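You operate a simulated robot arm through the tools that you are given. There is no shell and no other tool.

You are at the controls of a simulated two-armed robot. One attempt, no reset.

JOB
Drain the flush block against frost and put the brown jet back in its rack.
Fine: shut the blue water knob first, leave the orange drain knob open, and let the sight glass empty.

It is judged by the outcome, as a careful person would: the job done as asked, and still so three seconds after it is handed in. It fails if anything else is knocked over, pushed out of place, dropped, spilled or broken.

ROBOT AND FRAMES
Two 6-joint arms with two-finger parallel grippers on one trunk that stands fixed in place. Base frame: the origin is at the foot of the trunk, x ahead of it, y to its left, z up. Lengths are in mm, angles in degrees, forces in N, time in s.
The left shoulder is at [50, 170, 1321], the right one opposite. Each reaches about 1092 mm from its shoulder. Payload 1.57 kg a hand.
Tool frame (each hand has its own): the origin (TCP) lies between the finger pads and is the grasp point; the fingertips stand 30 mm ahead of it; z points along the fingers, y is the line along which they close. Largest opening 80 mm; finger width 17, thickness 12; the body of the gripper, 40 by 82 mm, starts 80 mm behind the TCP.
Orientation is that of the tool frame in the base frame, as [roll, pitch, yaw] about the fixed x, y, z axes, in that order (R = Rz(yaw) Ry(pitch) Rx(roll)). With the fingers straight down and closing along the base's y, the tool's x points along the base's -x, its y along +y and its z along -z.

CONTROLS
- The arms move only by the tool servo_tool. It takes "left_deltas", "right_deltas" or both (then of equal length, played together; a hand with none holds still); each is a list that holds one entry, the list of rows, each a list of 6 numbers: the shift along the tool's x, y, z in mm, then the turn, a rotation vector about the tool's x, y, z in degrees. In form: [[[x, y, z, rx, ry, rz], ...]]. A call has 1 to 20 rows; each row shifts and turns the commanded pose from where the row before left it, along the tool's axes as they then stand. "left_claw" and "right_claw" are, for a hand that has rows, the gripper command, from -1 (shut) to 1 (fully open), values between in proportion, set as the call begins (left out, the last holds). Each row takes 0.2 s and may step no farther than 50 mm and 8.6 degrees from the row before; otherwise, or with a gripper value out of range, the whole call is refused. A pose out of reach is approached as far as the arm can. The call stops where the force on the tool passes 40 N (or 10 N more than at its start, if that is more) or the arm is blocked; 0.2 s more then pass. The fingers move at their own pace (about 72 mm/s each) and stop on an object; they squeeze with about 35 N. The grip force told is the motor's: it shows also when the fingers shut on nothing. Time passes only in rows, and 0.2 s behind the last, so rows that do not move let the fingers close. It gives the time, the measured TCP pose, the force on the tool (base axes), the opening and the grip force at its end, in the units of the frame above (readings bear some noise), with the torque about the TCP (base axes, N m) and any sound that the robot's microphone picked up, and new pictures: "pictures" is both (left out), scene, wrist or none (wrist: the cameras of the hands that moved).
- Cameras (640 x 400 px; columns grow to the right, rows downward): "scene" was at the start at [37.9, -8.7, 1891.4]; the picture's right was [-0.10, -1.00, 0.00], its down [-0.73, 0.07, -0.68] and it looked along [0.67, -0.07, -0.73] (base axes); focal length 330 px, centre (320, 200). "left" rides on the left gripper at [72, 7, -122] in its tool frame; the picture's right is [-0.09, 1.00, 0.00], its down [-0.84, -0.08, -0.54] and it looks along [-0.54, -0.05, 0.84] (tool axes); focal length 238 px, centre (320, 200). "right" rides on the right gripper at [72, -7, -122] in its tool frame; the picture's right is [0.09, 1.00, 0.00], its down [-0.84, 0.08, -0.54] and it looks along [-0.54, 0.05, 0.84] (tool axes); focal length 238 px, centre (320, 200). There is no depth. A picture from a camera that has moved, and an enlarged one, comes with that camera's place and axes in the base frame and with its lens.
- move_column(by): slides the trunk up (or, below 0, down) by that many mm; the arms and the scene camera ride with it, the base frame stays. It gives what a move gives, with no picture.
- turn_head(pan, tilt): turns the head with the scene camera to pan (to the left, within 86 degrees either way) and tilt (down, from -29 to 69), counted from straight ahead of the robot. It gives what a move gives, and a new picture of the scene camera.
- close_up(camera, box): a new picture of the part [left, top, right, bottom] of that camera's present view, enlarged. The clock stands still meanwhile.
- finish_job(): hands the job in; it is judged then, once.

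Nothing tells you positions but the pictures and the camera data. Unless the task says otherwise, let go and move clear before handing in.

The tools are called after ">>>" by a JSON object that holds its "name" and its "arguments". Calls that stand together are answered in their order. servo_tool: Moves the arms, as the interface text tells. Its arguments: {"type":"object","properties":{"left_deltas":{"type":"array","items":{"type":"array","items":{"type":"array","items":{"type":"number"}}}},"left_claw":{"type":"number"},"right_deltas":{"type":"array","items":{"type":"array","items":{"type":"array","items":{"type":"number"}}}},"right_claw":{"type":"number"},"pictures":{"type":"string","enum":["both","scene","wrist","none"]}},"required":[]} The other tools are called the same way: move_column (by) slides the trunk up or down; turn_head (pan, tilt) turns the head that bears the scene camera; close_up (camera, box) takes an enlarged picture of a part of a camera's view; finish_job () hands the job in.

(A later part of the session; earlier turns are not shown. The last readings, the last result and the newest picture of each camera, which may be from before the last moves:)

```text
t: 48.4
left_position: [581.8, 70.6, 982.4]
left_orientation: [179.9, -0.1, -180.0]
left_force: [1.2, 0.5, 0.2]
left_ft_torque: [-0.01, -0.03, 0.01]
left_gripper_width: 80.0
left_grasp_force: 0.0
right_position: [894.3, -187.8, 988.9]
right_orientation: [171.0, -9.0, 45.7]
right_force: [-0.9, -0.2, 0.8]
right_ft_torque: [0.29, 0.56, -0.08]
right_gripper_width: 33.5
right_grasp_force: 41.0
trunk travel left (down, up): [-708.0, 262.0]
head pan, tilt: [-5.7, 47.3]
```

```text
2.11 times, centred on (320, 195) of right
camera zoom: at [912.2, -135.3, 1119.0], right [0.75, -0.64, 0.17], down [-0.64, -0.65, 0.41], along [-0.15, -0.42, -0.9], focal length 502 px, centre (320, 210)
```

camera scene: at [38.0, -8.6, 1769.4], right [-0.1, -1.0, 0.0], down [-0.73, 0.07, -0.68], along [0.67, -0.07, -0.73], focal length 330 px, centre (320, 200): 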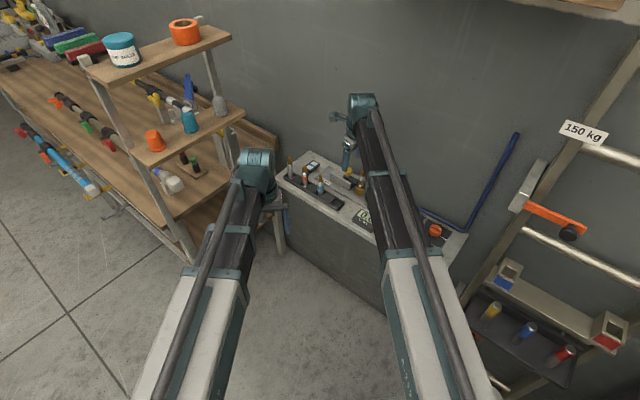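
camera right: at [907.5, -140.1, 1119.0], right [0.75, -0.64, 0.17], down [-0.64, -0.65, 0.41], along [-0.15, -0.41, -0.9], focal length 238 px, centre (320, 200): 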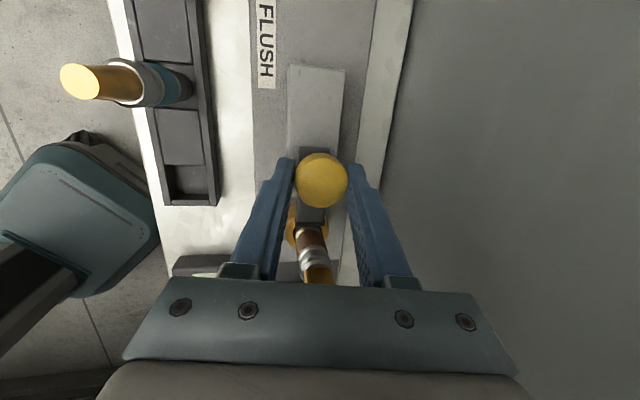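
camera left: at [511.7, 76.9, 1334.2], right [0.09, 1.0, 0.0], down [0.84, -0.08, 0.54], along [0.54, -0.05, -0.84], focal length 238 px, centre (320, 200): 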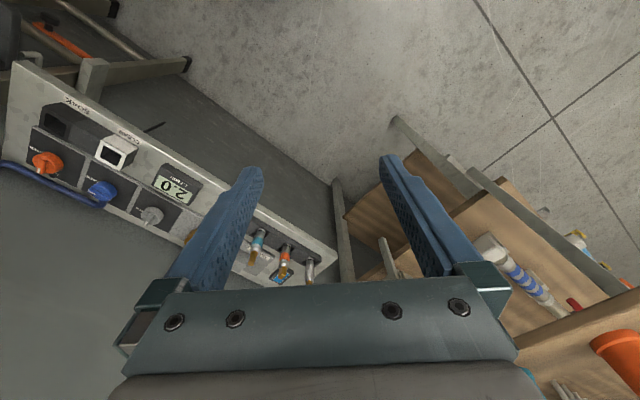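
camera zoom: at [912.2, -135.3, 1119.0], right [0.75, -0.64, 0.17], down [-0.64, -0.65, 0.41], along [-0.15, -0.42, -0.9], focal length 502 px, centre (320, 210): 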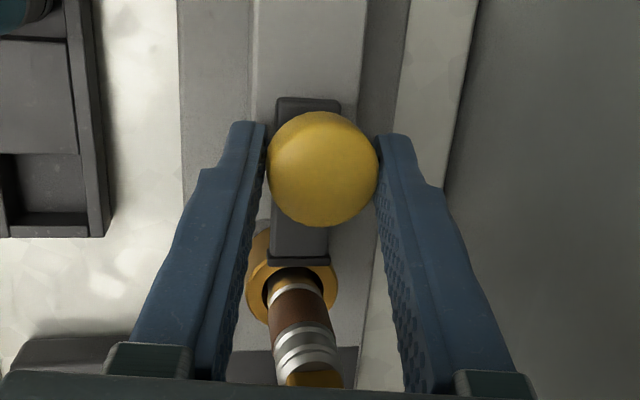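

It slides freely and the tongue is pulling away from the jet. I'll keep sliding left in small steps.

>>> {"name": "servo_tool", "arguments": {"right_deltas": [[[1.97, 0, 0.32, 0, 0, 0], [1.97, 0, 0.32, 0, 0, 0], [1.97, 0, 0.32, 0, 0, 0], [1.97, 0, 0.32, 0, 0, 0], [1.97, 0, 0.32, 0, 0, 0], [0, 0, 0, 0, 0, 0]]], "pictures": "none"}}

>>> {"name": "close_up", "arguments": {"camera": "right", "box": [220, 100, 420, 290]}}

```text
t: 49.8
left_position: [581.7, 70.8, 983.5]
left_orientation: [180.0, 0.0, 180.0]
left_force: [-0.4, -0.4, -0.5]
left_ft_torque: [0.02, 0.0, 0.0]
left_gripper_width: 79.9
left_grasp_force: 0.0
right_position: [900.4, -183.2, 989.3]
right_orientation: [171.0, -9.0, 45.7]
right_force: [-0.8, -0.2, -0.8]
right_ft_torque: [0.45, 0.48, -0.04]
right_gripper_width: 33.4
right_grasp_force: 41.1
trunk travel left (down, up): [-708.0, 262.0]
head pan, tilt: [-5.7, 47.3]
```

```text
2.11 times, centred on (320, 195) of right
camera zoom: at [918.8, -128.7, 1119.0], right [0.75, -0.64, 0.17], down [-0.64, -0.65, 0.41], along [-0.15, -0.42, -0.9], focal length 502 px, centre (320, 210)
```

zoom: 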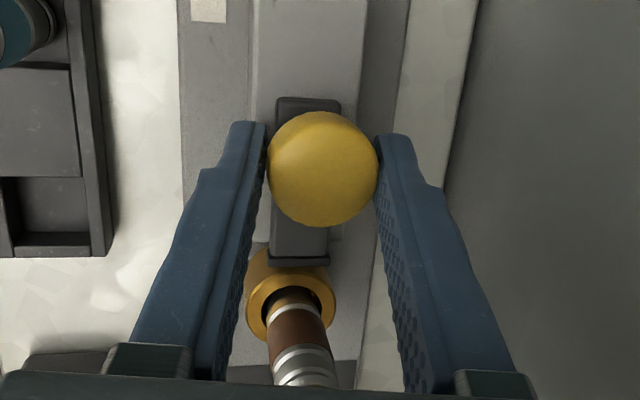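

>>> {"name": "servo_tool", "arguments": {"right_deltas": [[[1.97, 0, 0.32, 0, 0, 0], [1.97, 0, 0.32, 0, 0, 0], [1.97, 0, 0.32, 0, 0, 0], [1.97, 0, 0.32, 0, 0, 0], [0, 0, 0, 0, 0, 0]]], "pictures": "none"}}

>>> {"name": "close_up", "arguments": {"camera": "right", "box": [220, 100, 420, 290]}}

>>> {"name": "close_up", "arguments": {"camera": "scene", "box": [290, 90, 400, 170]}}

```text
t: 51.0
left_position: [581.9, 69.6, 983.4]
left_orientation: [180.0, 0.0, 180.0]
left_force: [-0.5, -0.4, 0.0]
left_ft_torque: [-0.03, 0.0, -0.01]
left_gripper_width: 80.1
left_grasp_force: 0.0
right_position: [906.6, -178.6, 988.6]
right_orientation: [171.0, -9.0, 45.7]
right_force: [3.6, -2.8, 3.4]
right_ft_torque: [0.32, 0.55, -0.05]
right_gripper_width: 33.3
right_grasp_force: 40.7
trunk travel left (down, up): [-708.0, 262.0]
head pan, tilt: [-5.7, 47.3]
```

```text
2.11 times, centred on (320, 195) of right
camera zoom: at [924.0, -123.4, 1119.0], right [0.75, -0.64, 0.17], down [-0.64, -0.65, 0.41], along [-0.15, -0.42, -0.9], focal length 502 px, centre (320, 210)
```

zoom: 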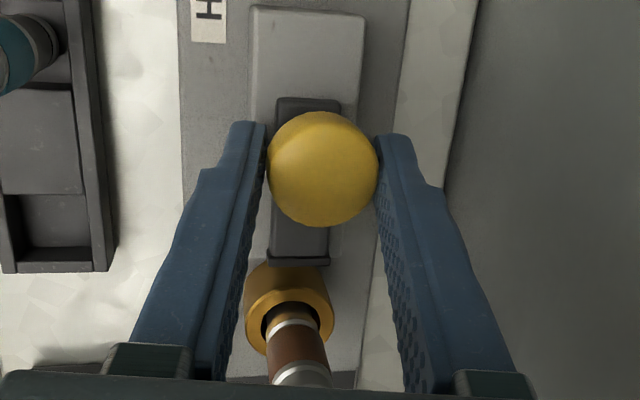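

```text
5.00 times, centred on (345, 130) of scene
camera zoom: at [38.0, -9.0, 1663.5], right [-0.1, -1.0, 0.0], down [-0.73, 0.07, -0.68], along [0.67, -0.07, -0.73], focal length 1650 px, centre (195, 550)
```

zoom: 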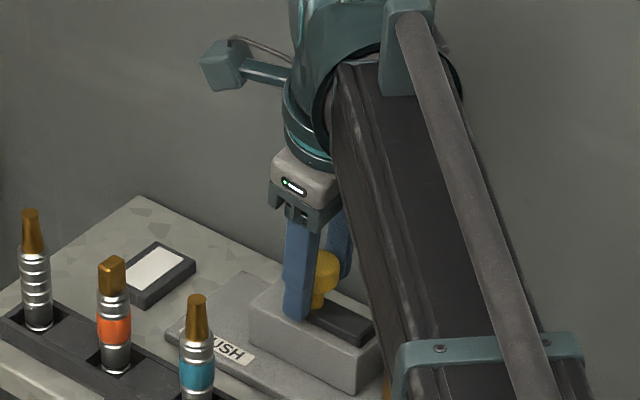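

>>> {"name": "servo_tool", "arguments": {"right_deltas": [[[1.97, 0, 0.32, 0, 0, 0], [1.97, 0, 0.32, 0, 0, 0], [0, 0, 0, 0, 0, 0]]], "pictures": "none"}}

>>> {"name": "close_up", "arguments": {"camera": "right", "box": [220, 100, 420, 290]}}

```text
t: 51.8
left_position: [582.9, 69.4, 983.4]
left_orientation: [-180.0, -0.1, 180.0]
left_force: [-0.5, 0.1, -0.4]
left_ft_torque: [0.01, -0.01, 0.0]
left_gripper_width: 80.0
left_grasp_force: 0.2
right_position: [909.3, -174.3, 989.6]
right_orientation: [170.9, -9.0, 45.7]
right_force: [3.3, -4.1, 3.1]
right_ft_torque: [0.24, 0.63, -0.09]
right_gripper_width: 33.6
right_grasp_force: 41.4
trunk travel left (down, up): [-708.0, 262.0]
head pan, tilt: [-5.7, 47.3]
```

```text
2.11 times, centred on (320, 195) of right
camera zoom: at [927.4, -120.1, 1119.0], right [0.75, -0.64, 0.17], down [-0.64, -0.65, 0.41], along [-0.15, -0.42, -0.9], focal length 502 px, centre (320, 210)
```

zoom: 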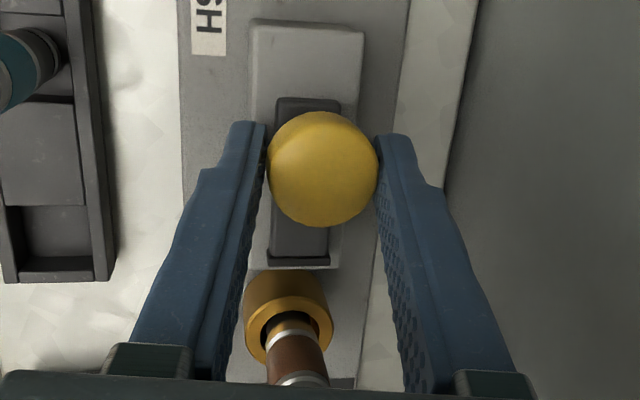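

The bolt is now clear of the socket. I'll open the fingers and see whether it stays back.

>>> {"name": "servo_tool", "arguments": {"right_deltas": [[[0, 0, 0, 0, 0, 0], [0, 0, 0, 0, 0, 0], [0, 0, 0, 0, 0, 0]]], "right_claw": 0.5, "pictures": "none"}}

>>> {"name": "close_up", "arguments": {"camera": "right", "box": [220, 100, 420, 290]}}

```text
t: 52.6
left_position: [582.3, 70.9, 984.4]
left_orientation: [-180.0, 0.1, -179.9]
left_force: [-1.0, 0.1, 0.8]
left_ft_torque: [-0.01, -0.02, 0.03]
left_gripper_width: 80.1
left_grasp_force: 0.0
right_position: [909.0, -173.7, 988.7]
right_orientation: [171.0, -9.0, 45.6]
right_force: [0.1, 0.5, 1.0]
right_ft_torque: [0.02, -0.01, 0.01]
right_gripper_width: 59.9
right_grasp_force: 0.0
trunk travel left (down, up): [-708.0, 262.0]
head pan, tilt: [-5.7, 47.3]
```

```text
2.11 times, centred on (320, 195) of right
camera zoom: at [927.1, -119.7, 1119.0], right [0.75, -0.64, 0.17], down [-0.64, -0.65, 0.41], along [-0.15, -0.42, -0.9], focal length 502 px, centre (320, 210)
```

zoom: 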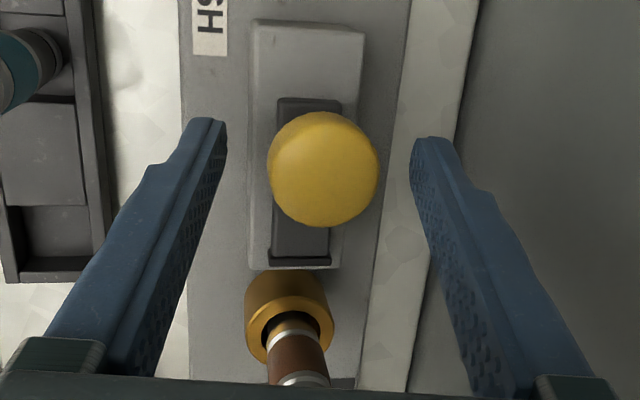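

The bolt stays back. I'll raise the trunk clear of the jets, then take out the tilt and look down at the jet and rack.

>>> {"name": "move_column", "arguments": {"by": 106}}

>>> {"name": "servo_tool", "arguments": {"right_deltas": [[[-24, -24, -8, 0, 0, 0], [-24, -24, -8, 0, 0, 0], [0, 0, 4, 4.6, -4.6, 0], [0, 0, 2, 4.6, -4.6, 0], [0, 0, 0, 0, 0, 0]]], "pictures": "both"}}

```text
t: 53.9
left_position: [583.5, 70.0, 1089.1]
left_orientation: [180.0, 0.0, 180.0]
left_force: [0.5, -0.7, 0.3]
left_ft_torque: [0.0, -0.02, 0.02]
left_gripper_width: 80.0
left_grasp_force: 0.1
right_position: [908.7, -174.0, 1094.4]
right_orientation: [171.0, -9.0, 45.7]
right_force: [-1.0, 0.0, -0.9]
right_ft_torque: [0.0, 0.01, 0.0]
right_gripper_width: 60.0
right_grasp_force: 0.0
trunk travel left (down, up): [-814.0, 156.0]
head pan, tilt: [-5.7, 47.3]
```

```text
t: 55.1
left_position: [582.6, 70.0, 1089.9]
left_orientation: [-180.0, 0.0, 180.0]
left_force: [-0.9, -0.4, -0.5]
left_ft_torque: [0.0, -0.01, 0.01]
left_gripper_width: 80.4
left_grasp_force: 0.1
right_position: [839.9, -174.6, 1089.1]
right_orientation: [-179.7, 0.2, 45.1]
right_force: [0.7, 1.0, -0.8]
right_ft_torque: [0.02, -0.01, 0.01]
right_gripper_width: 60.0
right_grasp_force: 0.0
trunk travel left (down, up): [-814.0, 156.0]
head pan, tilt: [-5.7, 47.3]
camera scene: at [37.8, -8.6, 1769.4], right [-0.1, -1.0, 0.0], down [-0.73, 0.07, -0.68], along [0.67, -0.07, -0.73], focal length 330 px, centre (320, 200)
camera right: at [887.5, -119.4, 1212.2], right [0.77, -0.64, -0.01], down [-0.53, -0.65, 0.54], along [-0.35, -0.42, -0.84], focal length 238 px, centre (320, 200)
```

scene: 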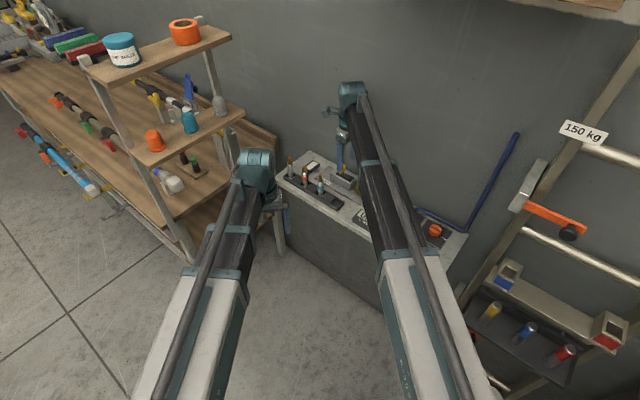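
right: 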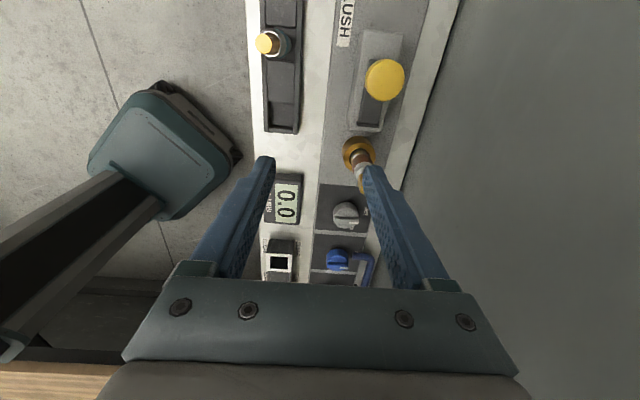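

Before moving I'll zoom on the rack and the jet from here to measure the positions of slot and jet.

>>> {"name": "close_up", "arguments": {"camera": "right", "box": [230, 0, 330, 150]}}

>>> {"name": "servo_tool", "arguments": {"right_deltas": [[[-19.9, 22.1, 0, 0, 0, 0], [-19.9, 22.1, 0, 0, 0, 0], [0, 0, 0, 0, 0, 0]]], "pictures": "none"}}

>>> {"name": "close_up", "arguments": {"camera": "right", "box": [220, 60, 420, 220]}}

>>> {"name": "close_up", "arguments": {"camera": "right", "box": [160, 0, 320, 120]}}

```text
2.67 times, centred on (280, 75) of right
camera zoom: at [887.5, -119.4, 1212.2], right [0.77, -0.64, -0.01], down [-0.53, -0.65, 0.54], along [-0.35, -0.42, -0.84], focal length 636 px, centre (427, 533)
```

zoom: 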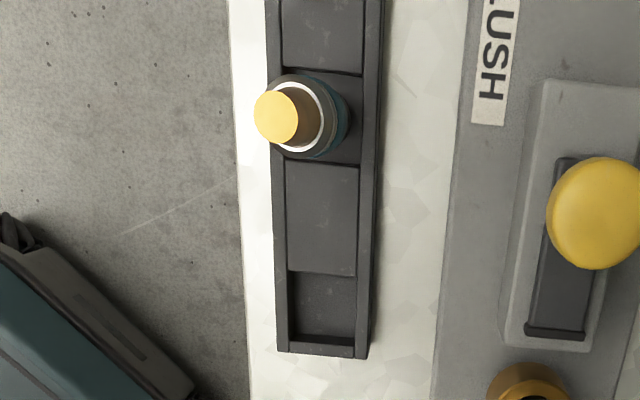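

```text
t: 55.9
left_position: [582.6, 70.6, 1089.9]
left_orientation: [-180.0, -0.1, -180.0]
left_force: [0.2, -0.5, 0.5]
left_ft_torque: [0.02, -0.01, -0.01]
left_gripper_width: 80.1
left_grasp_force: 0.1
right_position: [842.4, -232.4, 1088.6]
right_orientation: [-179.7, 0.1, 45.0]
right_force: [0.6, -1.0, -0.7]
right_ft_torque: [0.01, 0.02, -0.01]
right_gripper_width: 60.0
right_grasp_force: 0.0
trunk travel left (down, up): [-814.0, 156.0]
head pan, tilt: [-5.7, 47.3]
```

```text
2.50 times, centred on (320, 140) of right
camera zoom: at [889.0, -178.1, 1212.3], right [0.77, -0.64, -0.01], down [-0.53, -0.65, 0.54], along [-0.35, -0.42, -0.84], focal length 596 px, centre (320, 350)
```

zoom: 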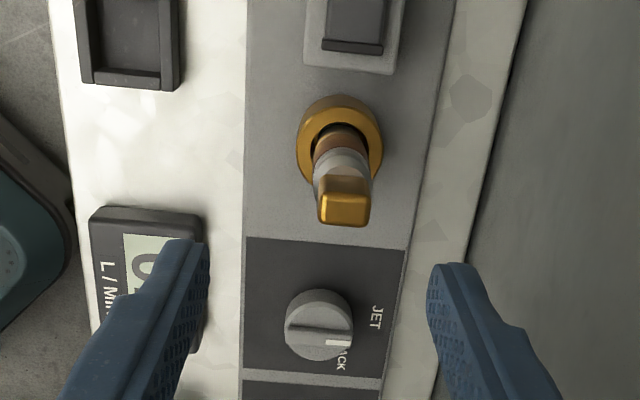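

```text
3.33 times, centred on (240, 60) of right
camera zoom: at [889.0, -178.1, 1212.3], right [0.77, -0.64, -0.01], down [-0.53, -0.65, 0.54], along [-0.35, -0.42, -0.84], focal length 794 px, centre (587, 667)
```

zoom: 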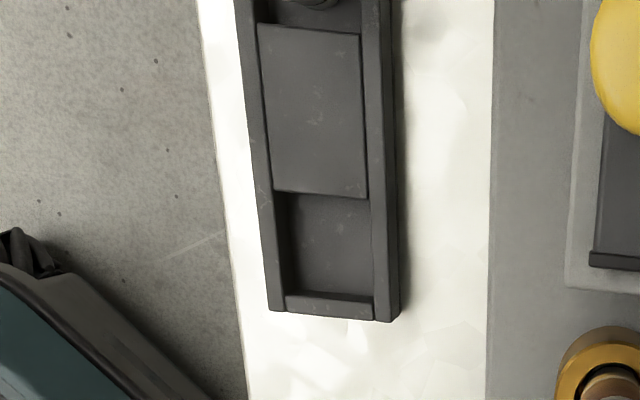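

The jet axis comes out near v=434, n=768 in bench coordinates (about [850, -236]), right at the edge of fingers-down reach. I'll add a 2.5° tilt in the plane along the bench, so the pads stay parallel to the jet, and centre over it.

>>> {"name": "servo_tool", "arguments": {"right_deltas": [[[0, 0, 0, 0, 2.5, 0], [3.8, 7.5, 0, 0, 0, 0], [0, 0, 0, 0, 0, 0]]], "pictures": "none"}}

>>> {"name": "close_up", "arguments": {"camera": "right", "box": [220, 60, 420, 220]}}

```text
t: 56.7
left_position: [582.7, 70.4, 1090.4]
left_orientation: [-179.9, 0.1, 180.0]
left_force: [0.6, -0.2, 1.1]
left_ft_torque: [0.03, -0.02, -0.01]
left_gripper_width: 80.3
left_grasp_force: 0.0
right_position: [850.8, -235.3, 1089.1]
right_orientation: [-179.6, -2.4, 45.0]
right_force: [0.0, 0.5, 0.3]
right_ft_torque: [-0.03, 0.0, 0.0]
right_gripper_width: 60.3
right_grasp_force: 0.1
trunk travel left (down, up): [-814.0, 156.0]
head pan, tilt: [-5.7, 47.3]
```

```text
2.50 times, centred on (320, 140) of right
camera zoom: at [894.0, -185.6, 1215.6], right [0.77, -0.64, 0.0], down [-0.55, -0.66, 0.51], along [-0.32, -0.39, -0.86], focal length 596 px, centre (320, 350)
```

zoom: 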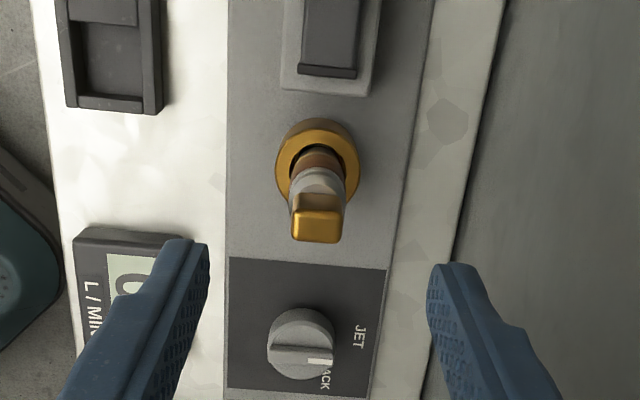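

Laterally centred within about 1 mm. I'll lower 50 mm so the fingers begin to straddle the jet tip, and check.

>>> {"name": "move_column", "arguments": {"by": -50}}

>>> {"name": "close_up", "arguments": {"camera": "right", "box": [220, 80, 420, 260]}}

>>> {"name": "close_up", "arguments": {"camera": "scene", "box": [290, 110, 420, 200]}}

```text
t: 57.7
left_position: [581.9, 70.7, 1039.1]
left_orientation: [179.9, 0.1, -180.0]
left_force: [0.2, -0.1, -0.3]
left_ft_torque: [0.05, -0.01, 0.0]
left_gripper_width: 79.8
left_grasp_force: 0.0
right_position: [851.5, -235.9, 1038.8]
right_orientation: [-179.8, -2.4, 45.0]
right_force: [0.1, 0.3, 0.2]
right_ft_torque: [-0.02, -0.04, 0.03]
right_gripper_width: 60.0
right_grasp_force: 0.1
trunk travel left (down, up): [-764.0, 206.0]
head pan, tilt: [-5.7, 47.3]
```

```text
2.22 times, centred on (320, 170) of right
camera zoom: at [893.9, -185.4, 1165.6], right [0.77, -0.64, 0.0], down [-0.55, -0.66, 0.51], along [-0.32, -0.39, -0.86], focal length 530 px, centre (320, 267)
```

zoom: 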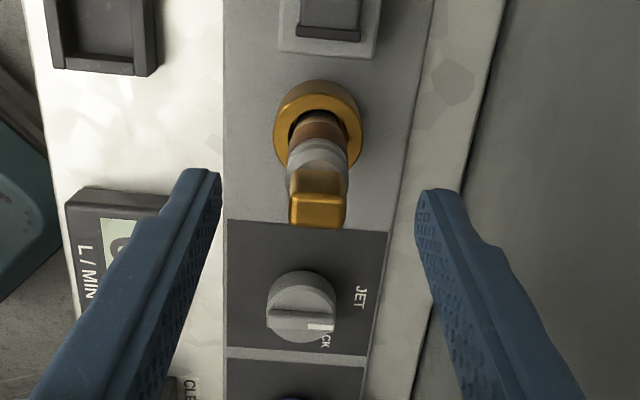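

```text
4.44 times, centred on (355, 155) of scene
camera zoom: at [37.6, -8.6, 1719.4], right [-0.1, -1.0, 0.0], down [-0.73, 0.07, -0.68], along [0.68, -0.07, -0.73], focal length 1467 px, centre (164, 400)
```

zoom: 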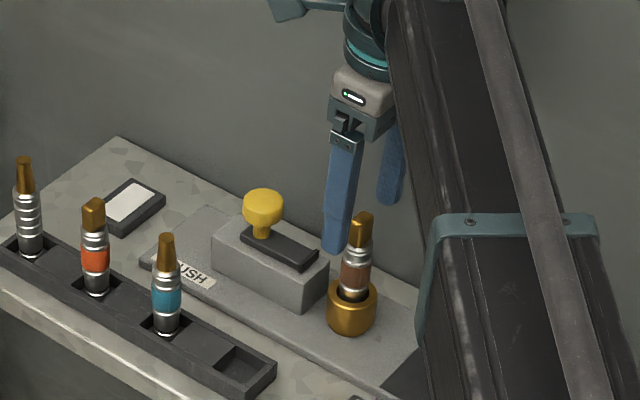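

The jet sits between the fingers, within about 2 mm of centre. I'll lower another 52 mm to grip height.

>>> {"name": "move_column", "arguments": {"by": -52}}

>>> {"name": "close_up", "arguments": {"camera": "right", "box": [220, 100, 420, 290]}}

>>> {"name": "close_up", "arguments": {"camera": "scene", "box": [320, 100, 400, 160]}}

```text
t: 58.6
left_position: [581.5, 70.5, 986.4]
left_orientation: [-180.0, 0.0, 180.0]
left_force: [0.8, -0.5, 0.6]
left_ft_torque: [0.04, 0.03, 0.02]
left_gripper_width: 80.1
left_grasp_force: 0.0
right_position: [850.7, -235.7, 988.5]
right_orientation: [-179.6, -2.4, 45.0]
right_force: [-1.2, 1.1, 0.0]
right_ft_torque: [0.02, 0.0, -0.01]
right_gripper_width: 60.0
right_grasp_force: 0.1
trunk travel left (down, up): [-712.0, 258.0]
head pan, tilt: [-5.7, 47.3]
```

```text
2.11 times, centred on (320, 195) of right
camera zoom: at [893.9, -185.4, 1113.6], right [0.77, -0.64, 0.0], down [-0.55, -0.66, 0.51], along [-0.32, -0.39, -0.86], focal length 502 px, centre (320, 210)
```

zoom: 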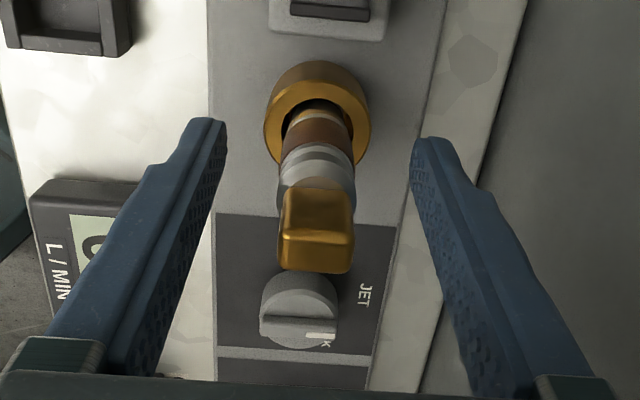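

```text
6.67 times, centred on (360, 130) of scene
camera zoom: at [37.6, -8.6, 1667.4], right [-0.1, -1.0, 0.0], down [-0.73, 0.07, -0.68], along [0.68, -0.07, -0.73], focal length 2200 px, centre (53, 667)
```

zoom: 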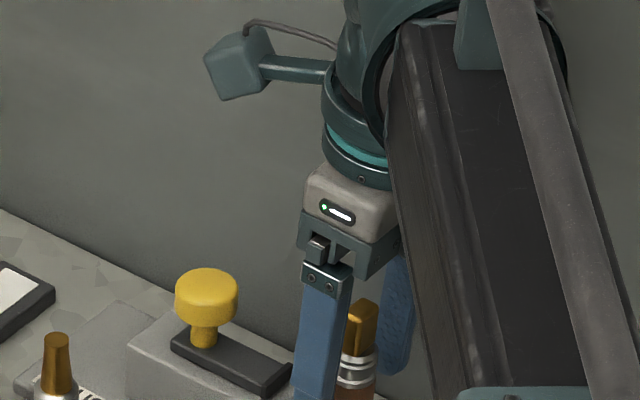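

The fingers are on both sides of the brown jet's body, about 15 mm above the collar. Closing on it.

>>> {"name": "servo_tool", "arguments": {"right_deltas": [[[0, -1, 0, 0, 0, 0], [0, 0, 0, 0, 0, 0], [0, 0, 0, 0, 0, 0], [0, 0, 0, 0, 0, 0], [0, 0, 0, 0, 0, 0]]], "right_claw": -1, "pictures": "none"}}

>>> {"name": "close_up", "arguments": {"camera": "right", "box": [220, 100, 420, 290]}}

```text
t: 59.8
left_position: [581.3, 70.0, 987.1]
left_orientation: [180.0, 0.0, -180.0]
left_force: [0.7, -0.2, -0.2]
left_ft_torque: [-0.05, 0.01, 0.0]
left_gripper_width: 80.0
left_grasp_force: 0.1
right_position: [851.2, -236.1, 987.1]
right_orientation: [-179.6, -2.4, 45.0]
right_force: [0.1, -0.3, -0.4]
right_ft_torque: [0.02, 0.01, 0.02]
right_gripper_width: 20.7
right_grasp_force: 34.1
trunk travel left (down, up): [-712.0, 258.0]
head pan, tilt: [-5.7, 47.3]
```

```text
2.11 times, centred on (320, 195) of right
camera zoom: at [893.3, -185.0, 1113.4], right [0.77, -0.64, 0.0], down [-0.55, -0.66, 0.51], along [-0.32, -0.39, -0.86], focal length 502 px, centre (320, 210)
```

zoom: 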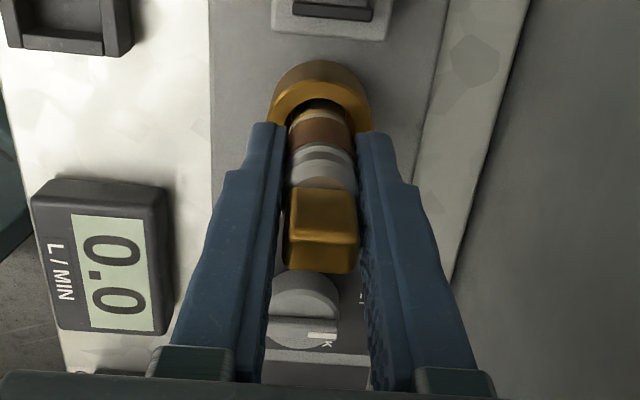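

The jet is held (20.7 mm, 34 N) with no side force. I'll raise 10 mm and watch the pull.

>>> {"name": "move_column", "arguments": {"by": 10}}

>>> {"name": "close_up", "arguments": {"camera": "right", "box": [220, 100, 420, 290]}}

```text
t: 60.4
left_position: [582.3, 70.3, 996.4]
left_orientation: [180.0, 0.0, 180.0]
left_force: [0.2, -0.2, -0.3]
left_ft_torque: [-0.01, -0.02, 0.0]
left_gripper_width: 80.0
left_grasp_force: 0.0
right_position: [850.6, -235.4, 998.0]
right_orientation: [-179.7, -2.4, 44.9]
right_force: [-0.2, 1.3, -0.5]
right_ft_torque: [0.02, 0.04, -0.01]
right_gripper_width: 20.5
right_grasp_force: 34.0
trunk travel left (down, up): [-722.0, 248.0]
head pan, tilt: [-5.7, 47.3]
```

```text
2.11 times, centred on (320, 195) of right
camera zoom: at [893.6, -185.1, 1123.2], right [0.77, -0.64, 0.0], down [-0.55, -0.66, 0.51], along [-0.32, -0.39, -0.86], focal length 502 px, centre (320, 210)
```

zoom: 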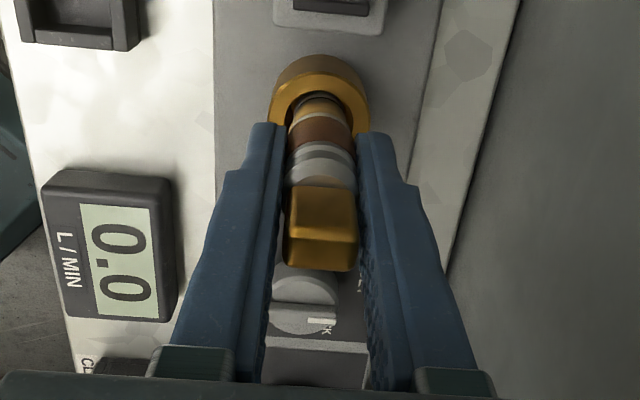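

The jet lifts freely in the fingers. I'll raise it clear of the socket.

>>> {"name": "move_column", "arguments": {"by": 65}}

>>> {"name": "close_up", "arguments": {"camera": "right", "box": [180, 60, 420, 260]}}

>>> {"name": "close_up", "arguments": {"camera": "scene", "box": [290, 110, 420, 210]}}

```text
t: 61.4
left_position: [581.9, 71.0, 1063.0]
left_orientation: [180.0, 0.0, 180.0]
left_force: [-0.3, 0.0, -0.6]
left_ft_torque: [0.03, 0.0, 0.04]
left_gripper_width: 80.1
left_grasp_force: 0.1
right_position: [852.0, -235.2, 1061.5]
right_orientation: [-179.7, -2.5, 45.0]
right_force: [0.3, -0.1, 0.4]
right_ft_torque: [0.0, 0.05, -0.02]
right_gripper_width: 20.4
right_grasp_force: 34.5
trunk travel left (down, up): [-787.0, 183.0]
head pan, tilt: [-5.7, 47.3]
```

```text
2.00 times, centred on (300, 160) of right
camera zoom: at [893.5, -185.1, 1188.2], right [0.77, -0.64, 0.0], down [-0.55, -0.66, 0.51], along [-0.32, -0.39, -0.86], focal length 477 px, centre (360, 280)
```

zoom: 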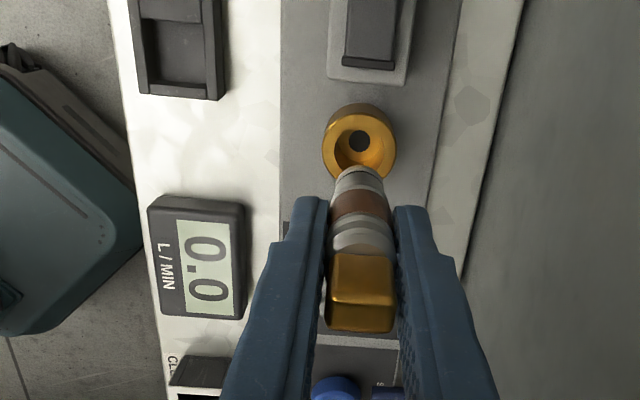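

```text
4.00 times, centred on (355, 160) of scene
camera zoom: at [38.3, -8.7, 1742.4], right [-0.1, -1.0, 0.0], down [-0.73, 0.07, -0.68], along [0.67, -0.07, -0.74], focal length 1320 px, centre (180, 360)
```

zoom: 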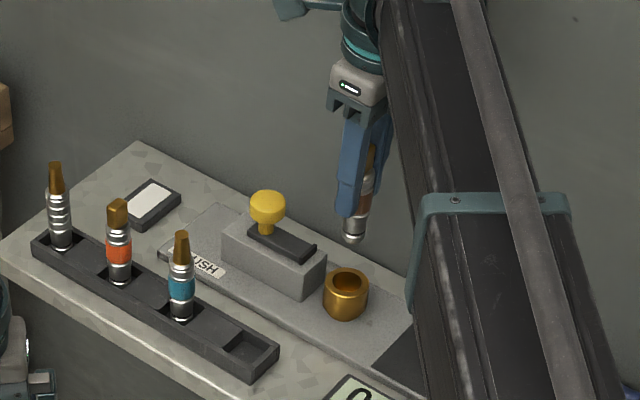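

The jet is out, with its bottom about 73 mm below the TCP. Next I carry it level to above the empty slot, keeping this orientation so it stays upright.

>>> {"name": "servo_tool", "arguments": {"right_deltas": [[[10.5, -32.8, 0.44, 0, 0, 0], [10.5, -32.8, 0.44, 0, 0, 0], [10.5, -32.8, 0.44, 0, 0, 0], [0, 0, 0, 0, 0, 0]]], "pictures": "both"}}

>>> {"name": "close_up", "arguments": {"camera": "right", "box": [220, 60, 420, 240]}}

>>> {"name": "close_up", "arguments": {"camera": "scene", "box": [290, 110, 390, 210]}}

>>> {"name": "close_up", "arguments": {"camera": "left", "box": [80, 100, 340, 300]}}

```text
t: 62.4
left_position: [581.6, 70.5, 1063.2]
left_orientation: [179.9, 0.0, -180.0]
left_force: [-0.4, -0.4, -0.6]
left_ft_torque: [0.01, -0.01, 0.01]
left_gripper_width: 80.0
left_grasp_force: 0.1
right_position: [804.2, -141.5, 1062.2]
right_orientation: [-179.7, -2.4, 44.9]
right_force: [0.3, -0.5, -1.1]
right_ft_torque: [0.04, 0.03, -0.02]
right_gripper_width: 20.7
right_grasp_force: 34.1
right hand out of reach, approached as far as the arm can: row 3
trunk travel left (down, up): [-787.0, 183.0]
head pan, tilt: [-5.7, 47.3]
camera scene: at [38.2, -8.8, 1742.4], right [-0.1, -1.0, 0.0], down [-0.73, 0.07, -0.68], along [0.67, -0.07, -0.73], focal length 330 px, centre (320, 200)
camera right: at [845.9, -91.0, 1188.3], right [0.77, -0.64, 0.0], down [-0.55, -0.66, 0.51], along [-0.32, -0.39, -0.86], focal length 238 px, centre (320, 200)
```

scene: 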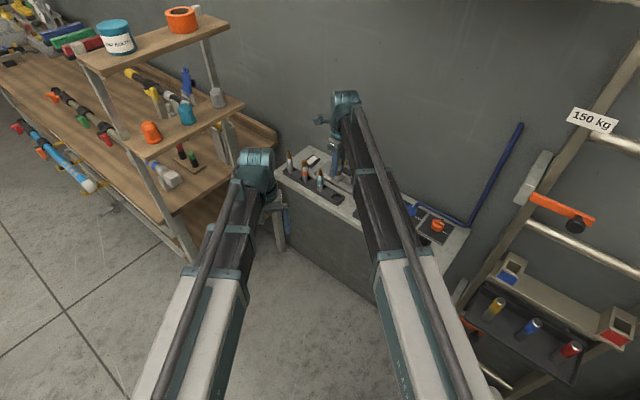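
right: 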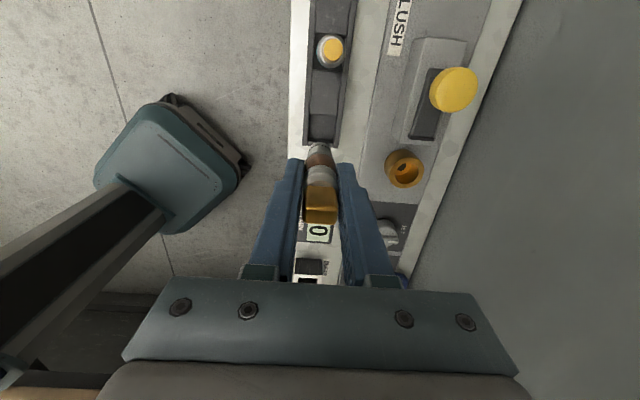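

```text
2.22 times, centred on (320, 150) of right
camera zoom: at [845.9, -91.0, 1188.3], right [0.77, -0.64, 0.0], down [-0.55, -0.66, 0.51], along [-0.32, -0.39, -0.86], focal length 530 px, centre (320, 311)
```

zoom: 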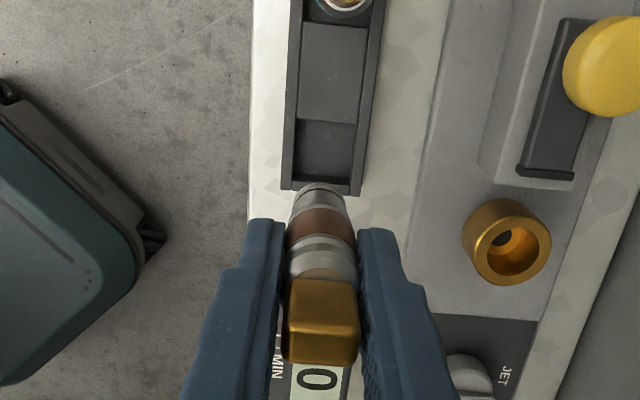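

```text
4.00 times, centred on (340, 160) of scene
camera zoom: at [38.2, -8.8, 1742.4], right [-0.1, -1.0, 0.0], down [-0.73, 0.07, -0.68], along [0.67, -0.07, -0.73], focal length 1320 px, centre (240, 360)
```

zoom: 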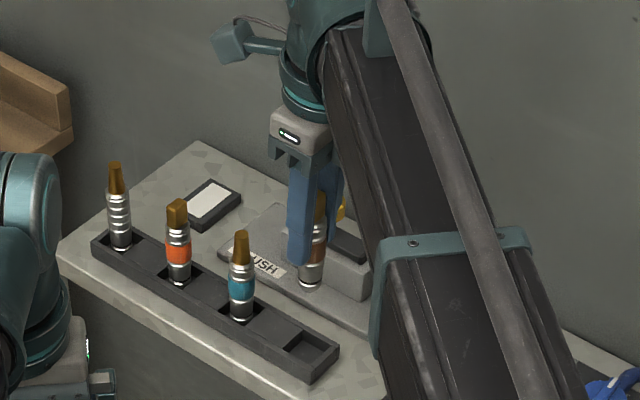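

```text
2.00 times, centred on (210, 200) of left
camera zoom: at [511.2, 77.0, 1185.4], right [0.09, 1.0, 0.0], down [0.84, -0.08, 0.54], along [0.54, -0.05, -0.84], focal length 477 px, centre (540, 200)
```

zoom: 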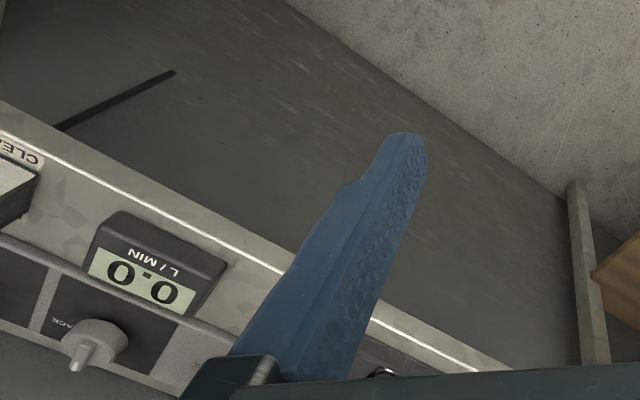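

The jet hangs over the slot area. I'll zoom in on slot and jet to fine-tune the alignment before lowering.

>>> {"name": "close_up", "arguments": {"camera": "scene", "box": [338, 168, 386, 198]}}

>>> {"name": "close_up", "arguments": {"camera": "scene", "box": [330, 150, 380, 210]}}

>>> {"name": "close_up", "arguments": {"camera": "right", "box": [290, 80, 370, 160]}}

```text
13.33 times, centred on (362, 183) of scene
camera zoom: at [38.2, -8.8, 1742.4], right [-0.1, -1.0, 0.0], down [-0.73, 0.07, -0.68], along [0.67, -0.07, -0.73], focal length 4401 px, centre (-240, 427)
```

zoom: 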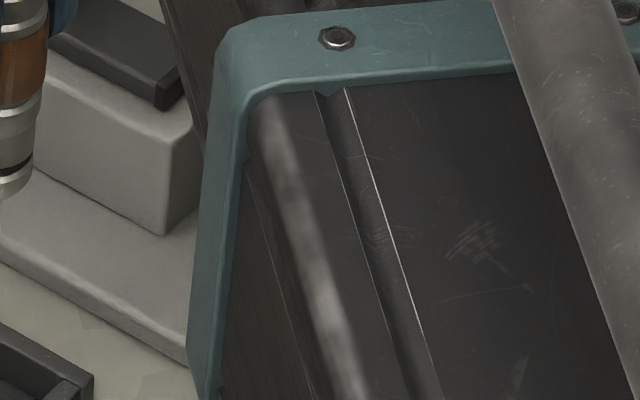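

```text
6.67 times, centred on (355, 180) of scene
camera zoom: at [38.2, -8.8, 1742.4], right [-0.1, -1.0, 0.0], down [-0.73, 0.07, -0.68], along [0.67, -0.07, -0.73], focal length 2200 px, centre (87, 333)
```

zoom: 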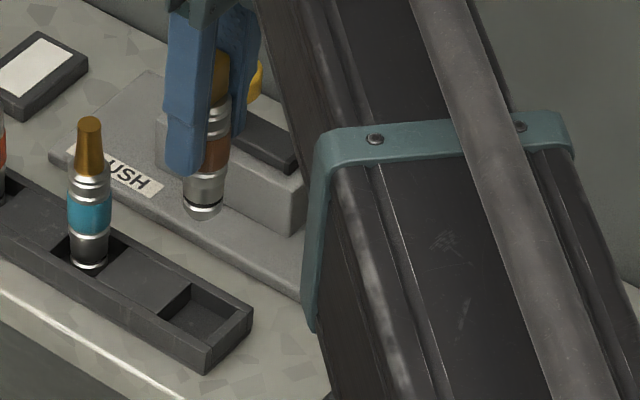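

```text
5.00 times, centred on (330, 120) of right
camera zoom: at [845.9, -91.0, 1188.3], right [0.77, -0.64, 0.0], down [-0.55, -0.66, 0.51], along [-0.32, -0.39, -0.86], focal length 1192 px, centre (270, 600)
```

zoom: 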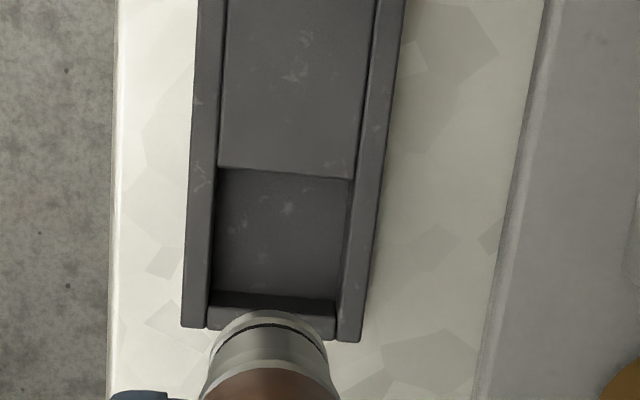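

The slot is about 30×28 mm and the jet base about 19 mm across. I'm within roughly 2 mm, so I'll shift 2 mm toward the wall and lower until the jet's bottom is just above the rack rim, then recheck.

>>> {"name": "servo_tool", "arguments": {"right_deltas": [[[0, 2, 0, 0, 0, 0], [0, 0, 0, 0, 0, 0]]], "pictures": "none"}}

>>> {"name": "move_column", "arguments": {"by": -55}}

>>> {"name": "close_up", "arguments": {"camera": "scene", "box": [310, 100, 390, 180]}}

>>> {"name": "close_up", "arguments": {"camera": "right", "box": [260, 60, 380, 180]}}

>>> {"name": "close_up", "arguments": {"camera": "left", "box": [80, 100, 340, 300]}}

```text
t: 63.0
left_position: [582.0, 71.4, 1062.0]
left_orientation: [180.0, 0.0, 180.0]
left_force: [-0.2, 0.1, 0.0]
left_ft_torque: [0.0, -0.02, 0.02]
left_gripper_width: 80.1
left_grasp_force: 0.1
right_position: [805.5, -143.2, 1062.8]
right_orientation: [-179.7, -2.5, 45.0]
right_force: [-0.1, 0.6, -0.3]
right_ft_torque: [-0.03, 0.01, 0.0]
right_gripper_width: 18.8
right_grasp_force: 33.0
trunk travel left (down, up): [-787.0, 183.0]
head pan, tilt: [-5.7, 47.3]
```

```text
t: 64.0
left_position: [581.9, 70.1, 1006.8]
left_orientation: [-180.0, 0.0, 180.0]
left_force: [-0.4, -0.1, 0.3]
left_ft_torque: [0.0, 0.01, 0.01]
left_gripper_width: 80.0
left_grasp_force: 0.0
right_position: [804.8, -144.0, 1008.2]
right_orientation: [-179.7, -2.3, 45.0]
right_force: [0.5, -0.8, -0.6]
right_ft_torque: [0.01, -0.01, 0.0]
right_gripper_width: 20.5
right_grasp_force: 34.1
trunk travel left (down, up): [-732.0, 238.0]
head pan, tilt: [-5.7, 47.3]
```

```text
5.00 times, centred on (350, 140) of scene
camera zoom: at [37.7, -8.6, 1687.4], right [-0.1, -1.0, 0.0], down [-0.73, 0.07, -0.68], along [0.67, -0.07, -0.73], focal length 1650 px, centre (170, 500)
```

zoom: 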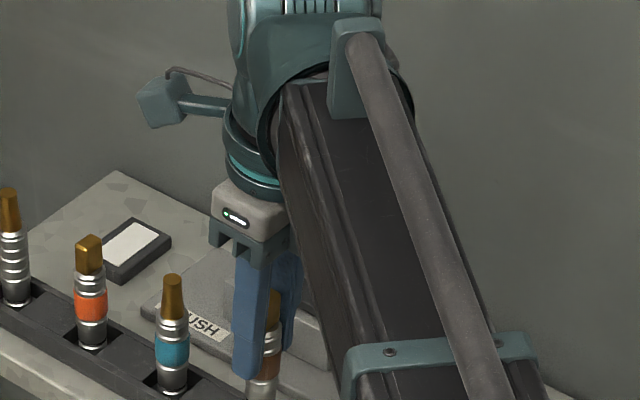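

```text
3.33 times, centred on (320, 120) of right
camera zoom: at [847.4, -93.2, 1133.6], right [0.77, -0.64, 0.0], down [-0.55, -0.66, 0.51], along [-0.32, -0.39, -0.86], focal length 794 px, centre (320, 467)
```

zoom: 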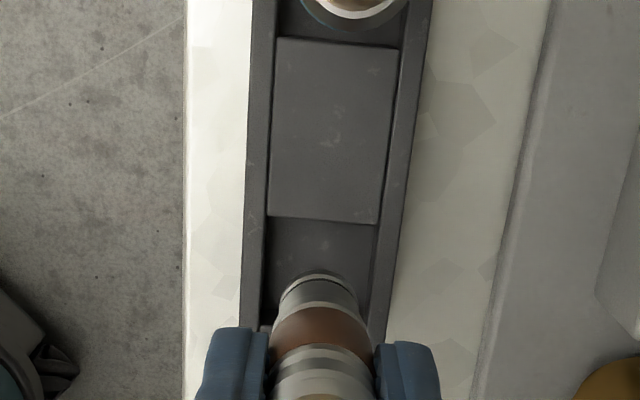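

```text
2.00 times, centred on (210, 200) of left
camera zoom: at [510.8, 77.2, 1130.6], right [0.09, 1.0, 0.0], down [0.84, -0.08, 0.54], along [0.54, -0.05, -0.84], focal length 477 px, centre (540, 200)
```

zoom: 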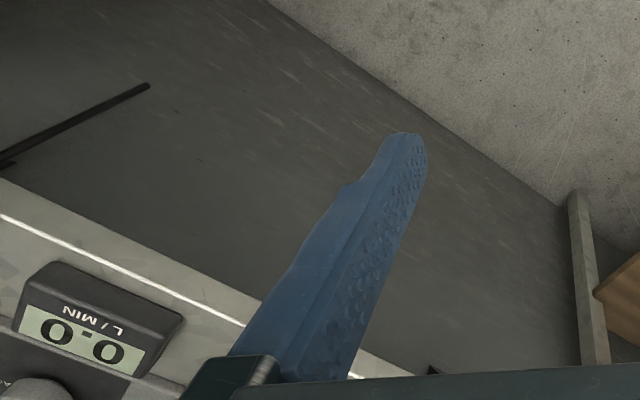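

Laterally the jet is centred on the slot. I'll look at the scene view a little lower to see the jet bottom against the slot.

>>> {"name": "close_up", "arguments": {"camera": "scene", "box": [325, 150, 389, 190]}}

```text
10.00 times, centred on (357, 170) of scene
camera zoom: at [37.7, -8.6, 1687.4], right [-0.1, -1.0, 0.0], down [-0.73, 0.07, -0.68], along [0.67, -0.07, -0.73], focal length 3300 px, centre (-50, 500)
```

zoom: 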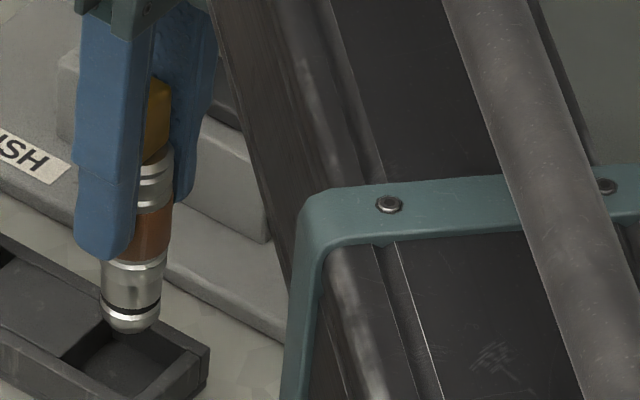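

The jet's bottom lines up with the slot opening in both views. I'll lower in small steps while watching the contact force.

>>> {"name": "move_column", "arguments": {"by": -20}}

>>> {"name": "close_up", "arguments": {"camera": "scene", "box": [325, 140, 389, 190]}}

>>> {"name": "close_up", "arguments": {"camera": "right", "box": [260, 60, 380, 180]}}

```text
t: 64.6
left_position: [583.0, 71.2, 987.0]
left_orientation: [179.9, 0.0, 180.0]
left_force: [0.2, 0.4, -0.2]
left_ft_torque: [0.0, 0.01, 0.03]
left_gripper_width: 80.2
left_grasp_force: 0.1
right_position: [803.9, -144.1, 986.7]
right_orientation: [-179.7, -2.4, 45.0]
right_force: [0.4, 0.6, -0.2]
right_ft_torque: [0.03, 0.0, -0.01]
right_gripper_width: 20.5
right_grasp_force: 33.7
trunk travel left (down, up): [-712.0, 258.0]
head pan, tilt: [-5.7, 47.3]
```

```text
8.00 times, centred on (357, 165) of scene
camera zoom: at [37.7, -8.6, 1667.4], right [-0.1, -1.0, 0.0], down [-0.73, 0.07, -0.68], along [0.67, -0.07, -0.73], focal length 2640 px, centre (24, 480)
```

zoom: 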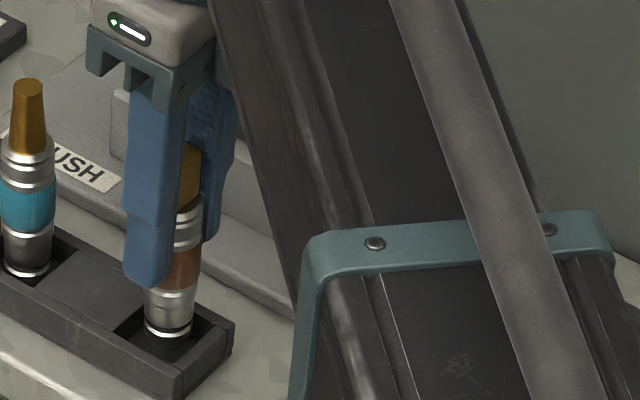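

```text
3.33 times, centred on (320, 120) of right
camera zoom: at [847.4, -93.2, 1113.6], right [0.77, -0.64, 0.0], down [-0.55, -0.66, 0.51], along [-0.32, -0.39, -0.86], focal length 794 px, centre (320, 467)
```

zoom: 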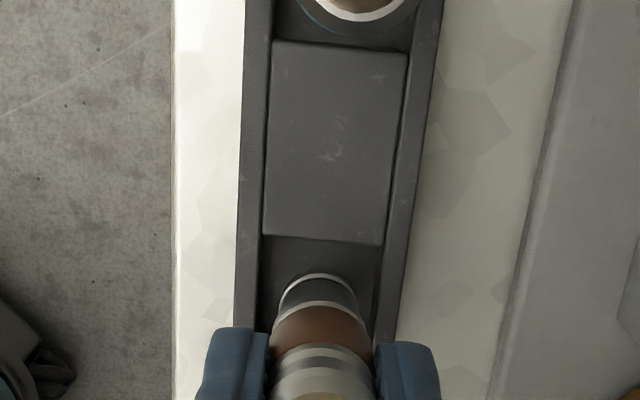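

>>> {"name": "close_up", "arguments": {"camera": "scene", "box": [332, 168, 364, 190]}}

>>> {"name": "close_up", "arguments": {"camera": "right", "box": [290, 110, 350, 160]}}

```text
16.00 times, centred on (348, 179) of scene
camera zoom: at [37.7, -8.6, 1667.4], right [-0.1, -1.0, 0.0], down [-0.73, 0.07, -0.68], along [0.67, -0.07, -0.73], focal length 5281 px, centre (-128, 536)
```

zoom: 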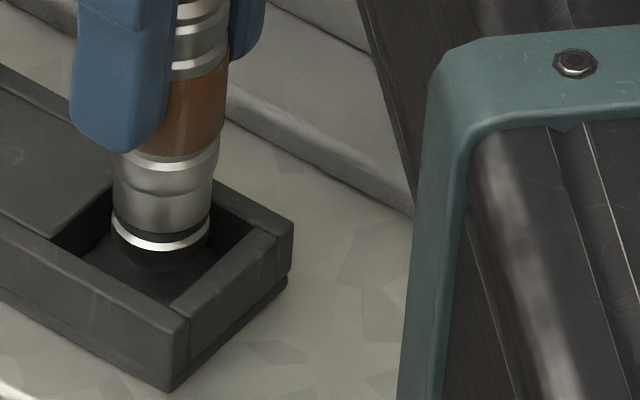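

```text
8.00 times, centred on (320, 135) of right
camera zoom: at [847.4, -93.2, 1113.6], right [0.77, -0.64, 0.0], down [-0.55, -0.66, 0.51], along [-0.32, -0.39, -0.86], focal length 1907 px, centre (320, 720)
```

zoom: 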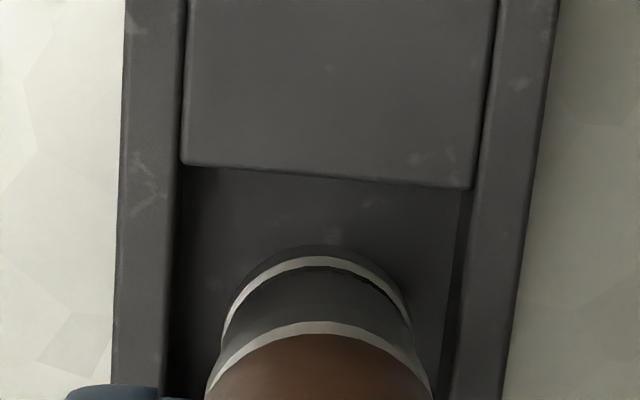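

The jet's base has entered the slot with clearance on all sides. I'll nudge 1.5 mm left to centre it and keep lowering a few millimetres at a time.

>>> {"name": "servo_tool", "arguments": {"right_deltas": [[[1.5, 0, 0, 0, 0, 0], [0, 0, 0, 0, 0, 0]]], "pictures": "none"}}

>>> {"name": "move_column", "arguments": {"by": -5}}

>>> {"name": "close_up", "arguments": {"camera": "scene", "box": [318, 150, 366, 190]}}

```text
t: 65.2
left_position: [583.0, 71.1, 986.1]
left_orientation: [-179.9, 0.0, 179.9]
left_force: [1.0, 0.4, -0.1]
left_ft_torque: [-0.03, 0.01, 0.02]
left_gripper_width: 79.9
left_grasp_force: 0.1
right_position: [806.7, -141.8, 986.8]
right_orientation: [-179.7, -2.4, 45.0]
right_force: [0.3, 0.9, -0.4]
right_ft_torque: [-0.04, -0.02, 0.0]
right_gripper_width: 20.2
right_grasp_force: 34.0
trunk travel left (down, up): [-712.0, 258.0]
head pan, tilt: [-5.7, 47.3]
```

```text
t: 65.8
left_position: [582.5, 71.4, 982.5]
left_orientation: [180.0, 0.0, 180.0]
left_force: [-0.3, 0.4, 0.1]
left_ft_torque: [0.04, 0.01, 0.02]
left_gripper_width: 79.8
left_grasp_force: 0.1
right_position: [805.7, -142.9, 982.1]
right_orientation: [-179.6, -2.4, 45.0]
right_force: [0.4, -1.0, -0.5]
right_ft_torque: [-0.02, 0.0, 0.03]
right_gripper_width: 20.6
right_grasp_force: 34.5
trunk travel left (down, up): [-707.0, 263.0]
head pan, tilt: [-5.7, 47.3]
```

```text
10.00 times, centred on (342, 170) of scene
camera zoom: at [37.8, -8.6, 1662.4], right [-0.1, -1.0, 0.0], down [-0.73, 0.07, -0.68], along [0.67, -0.07, -0.73], focal length 3300 px, centre (100, 500)
```

zoom: 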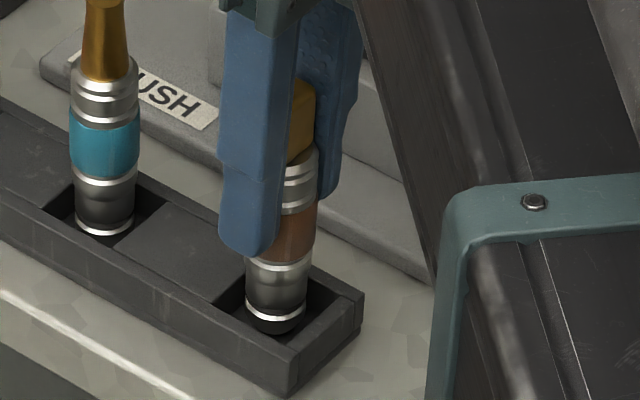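

By comparison with the teal jet, the brown one needs about 4 mm more to seat. I'll lower in 2 mm steps and watch for contact.

>>> {"name": "move_column", "arguments": {"by": -3}}

>>> {"name": "move_column", "arguments": {"by": -1.5}}

```text
t: 66.3
left_position: [582.0, 71.3, 979.0]
left_orientation: [-180.0, 0.1, -180.0]
left_force: [-0.2, 0.0, 0.4]
left_ft_torque: [-0.03, 0.0, 0.0]
left_gripper_width: 80.0
left_grasp_force: 0.0
right_position: [805.4, -142.8, 978.9]
right_orientation: [-179.7, -2.4, 44.9]
right_force: [-0.7, -0.2, 0.3]
right_ft_torque: [-0.02, 0.01, 0.03]
right_gripper_width: 20.5
right_grasp_force: 33.4
trunk travel left (down, up): [-704.0, 266.0]
head pan, tilt: [-5.7, 47.3]
```

```text
t: 66.8
left_position: [581.6, 71.2, 979.0]
left_orientation: [-180.0, -0.1, 180.0]
left_force: [0.0, 0.0, 0.6]
left_ft_torque: [-0.05, 0.0, 0.01]
left_gripper_width: 80.2
left_grasp_force: 0.0
right_position: [806.0, -142.7, 978.4]
right_orientation: [-179.8, -2.3, 44.9]
right_force: [2.9, -2.7, 13.6]
right_ft_torque: [-0.15, -0.38, 0.0]
right_gripper_width: 20.6
right_grasp_force: 34.1
trunk travel left (down, up): [-703.0, 267.0]
head pan, tilt: [-5.7, 47.3]
```

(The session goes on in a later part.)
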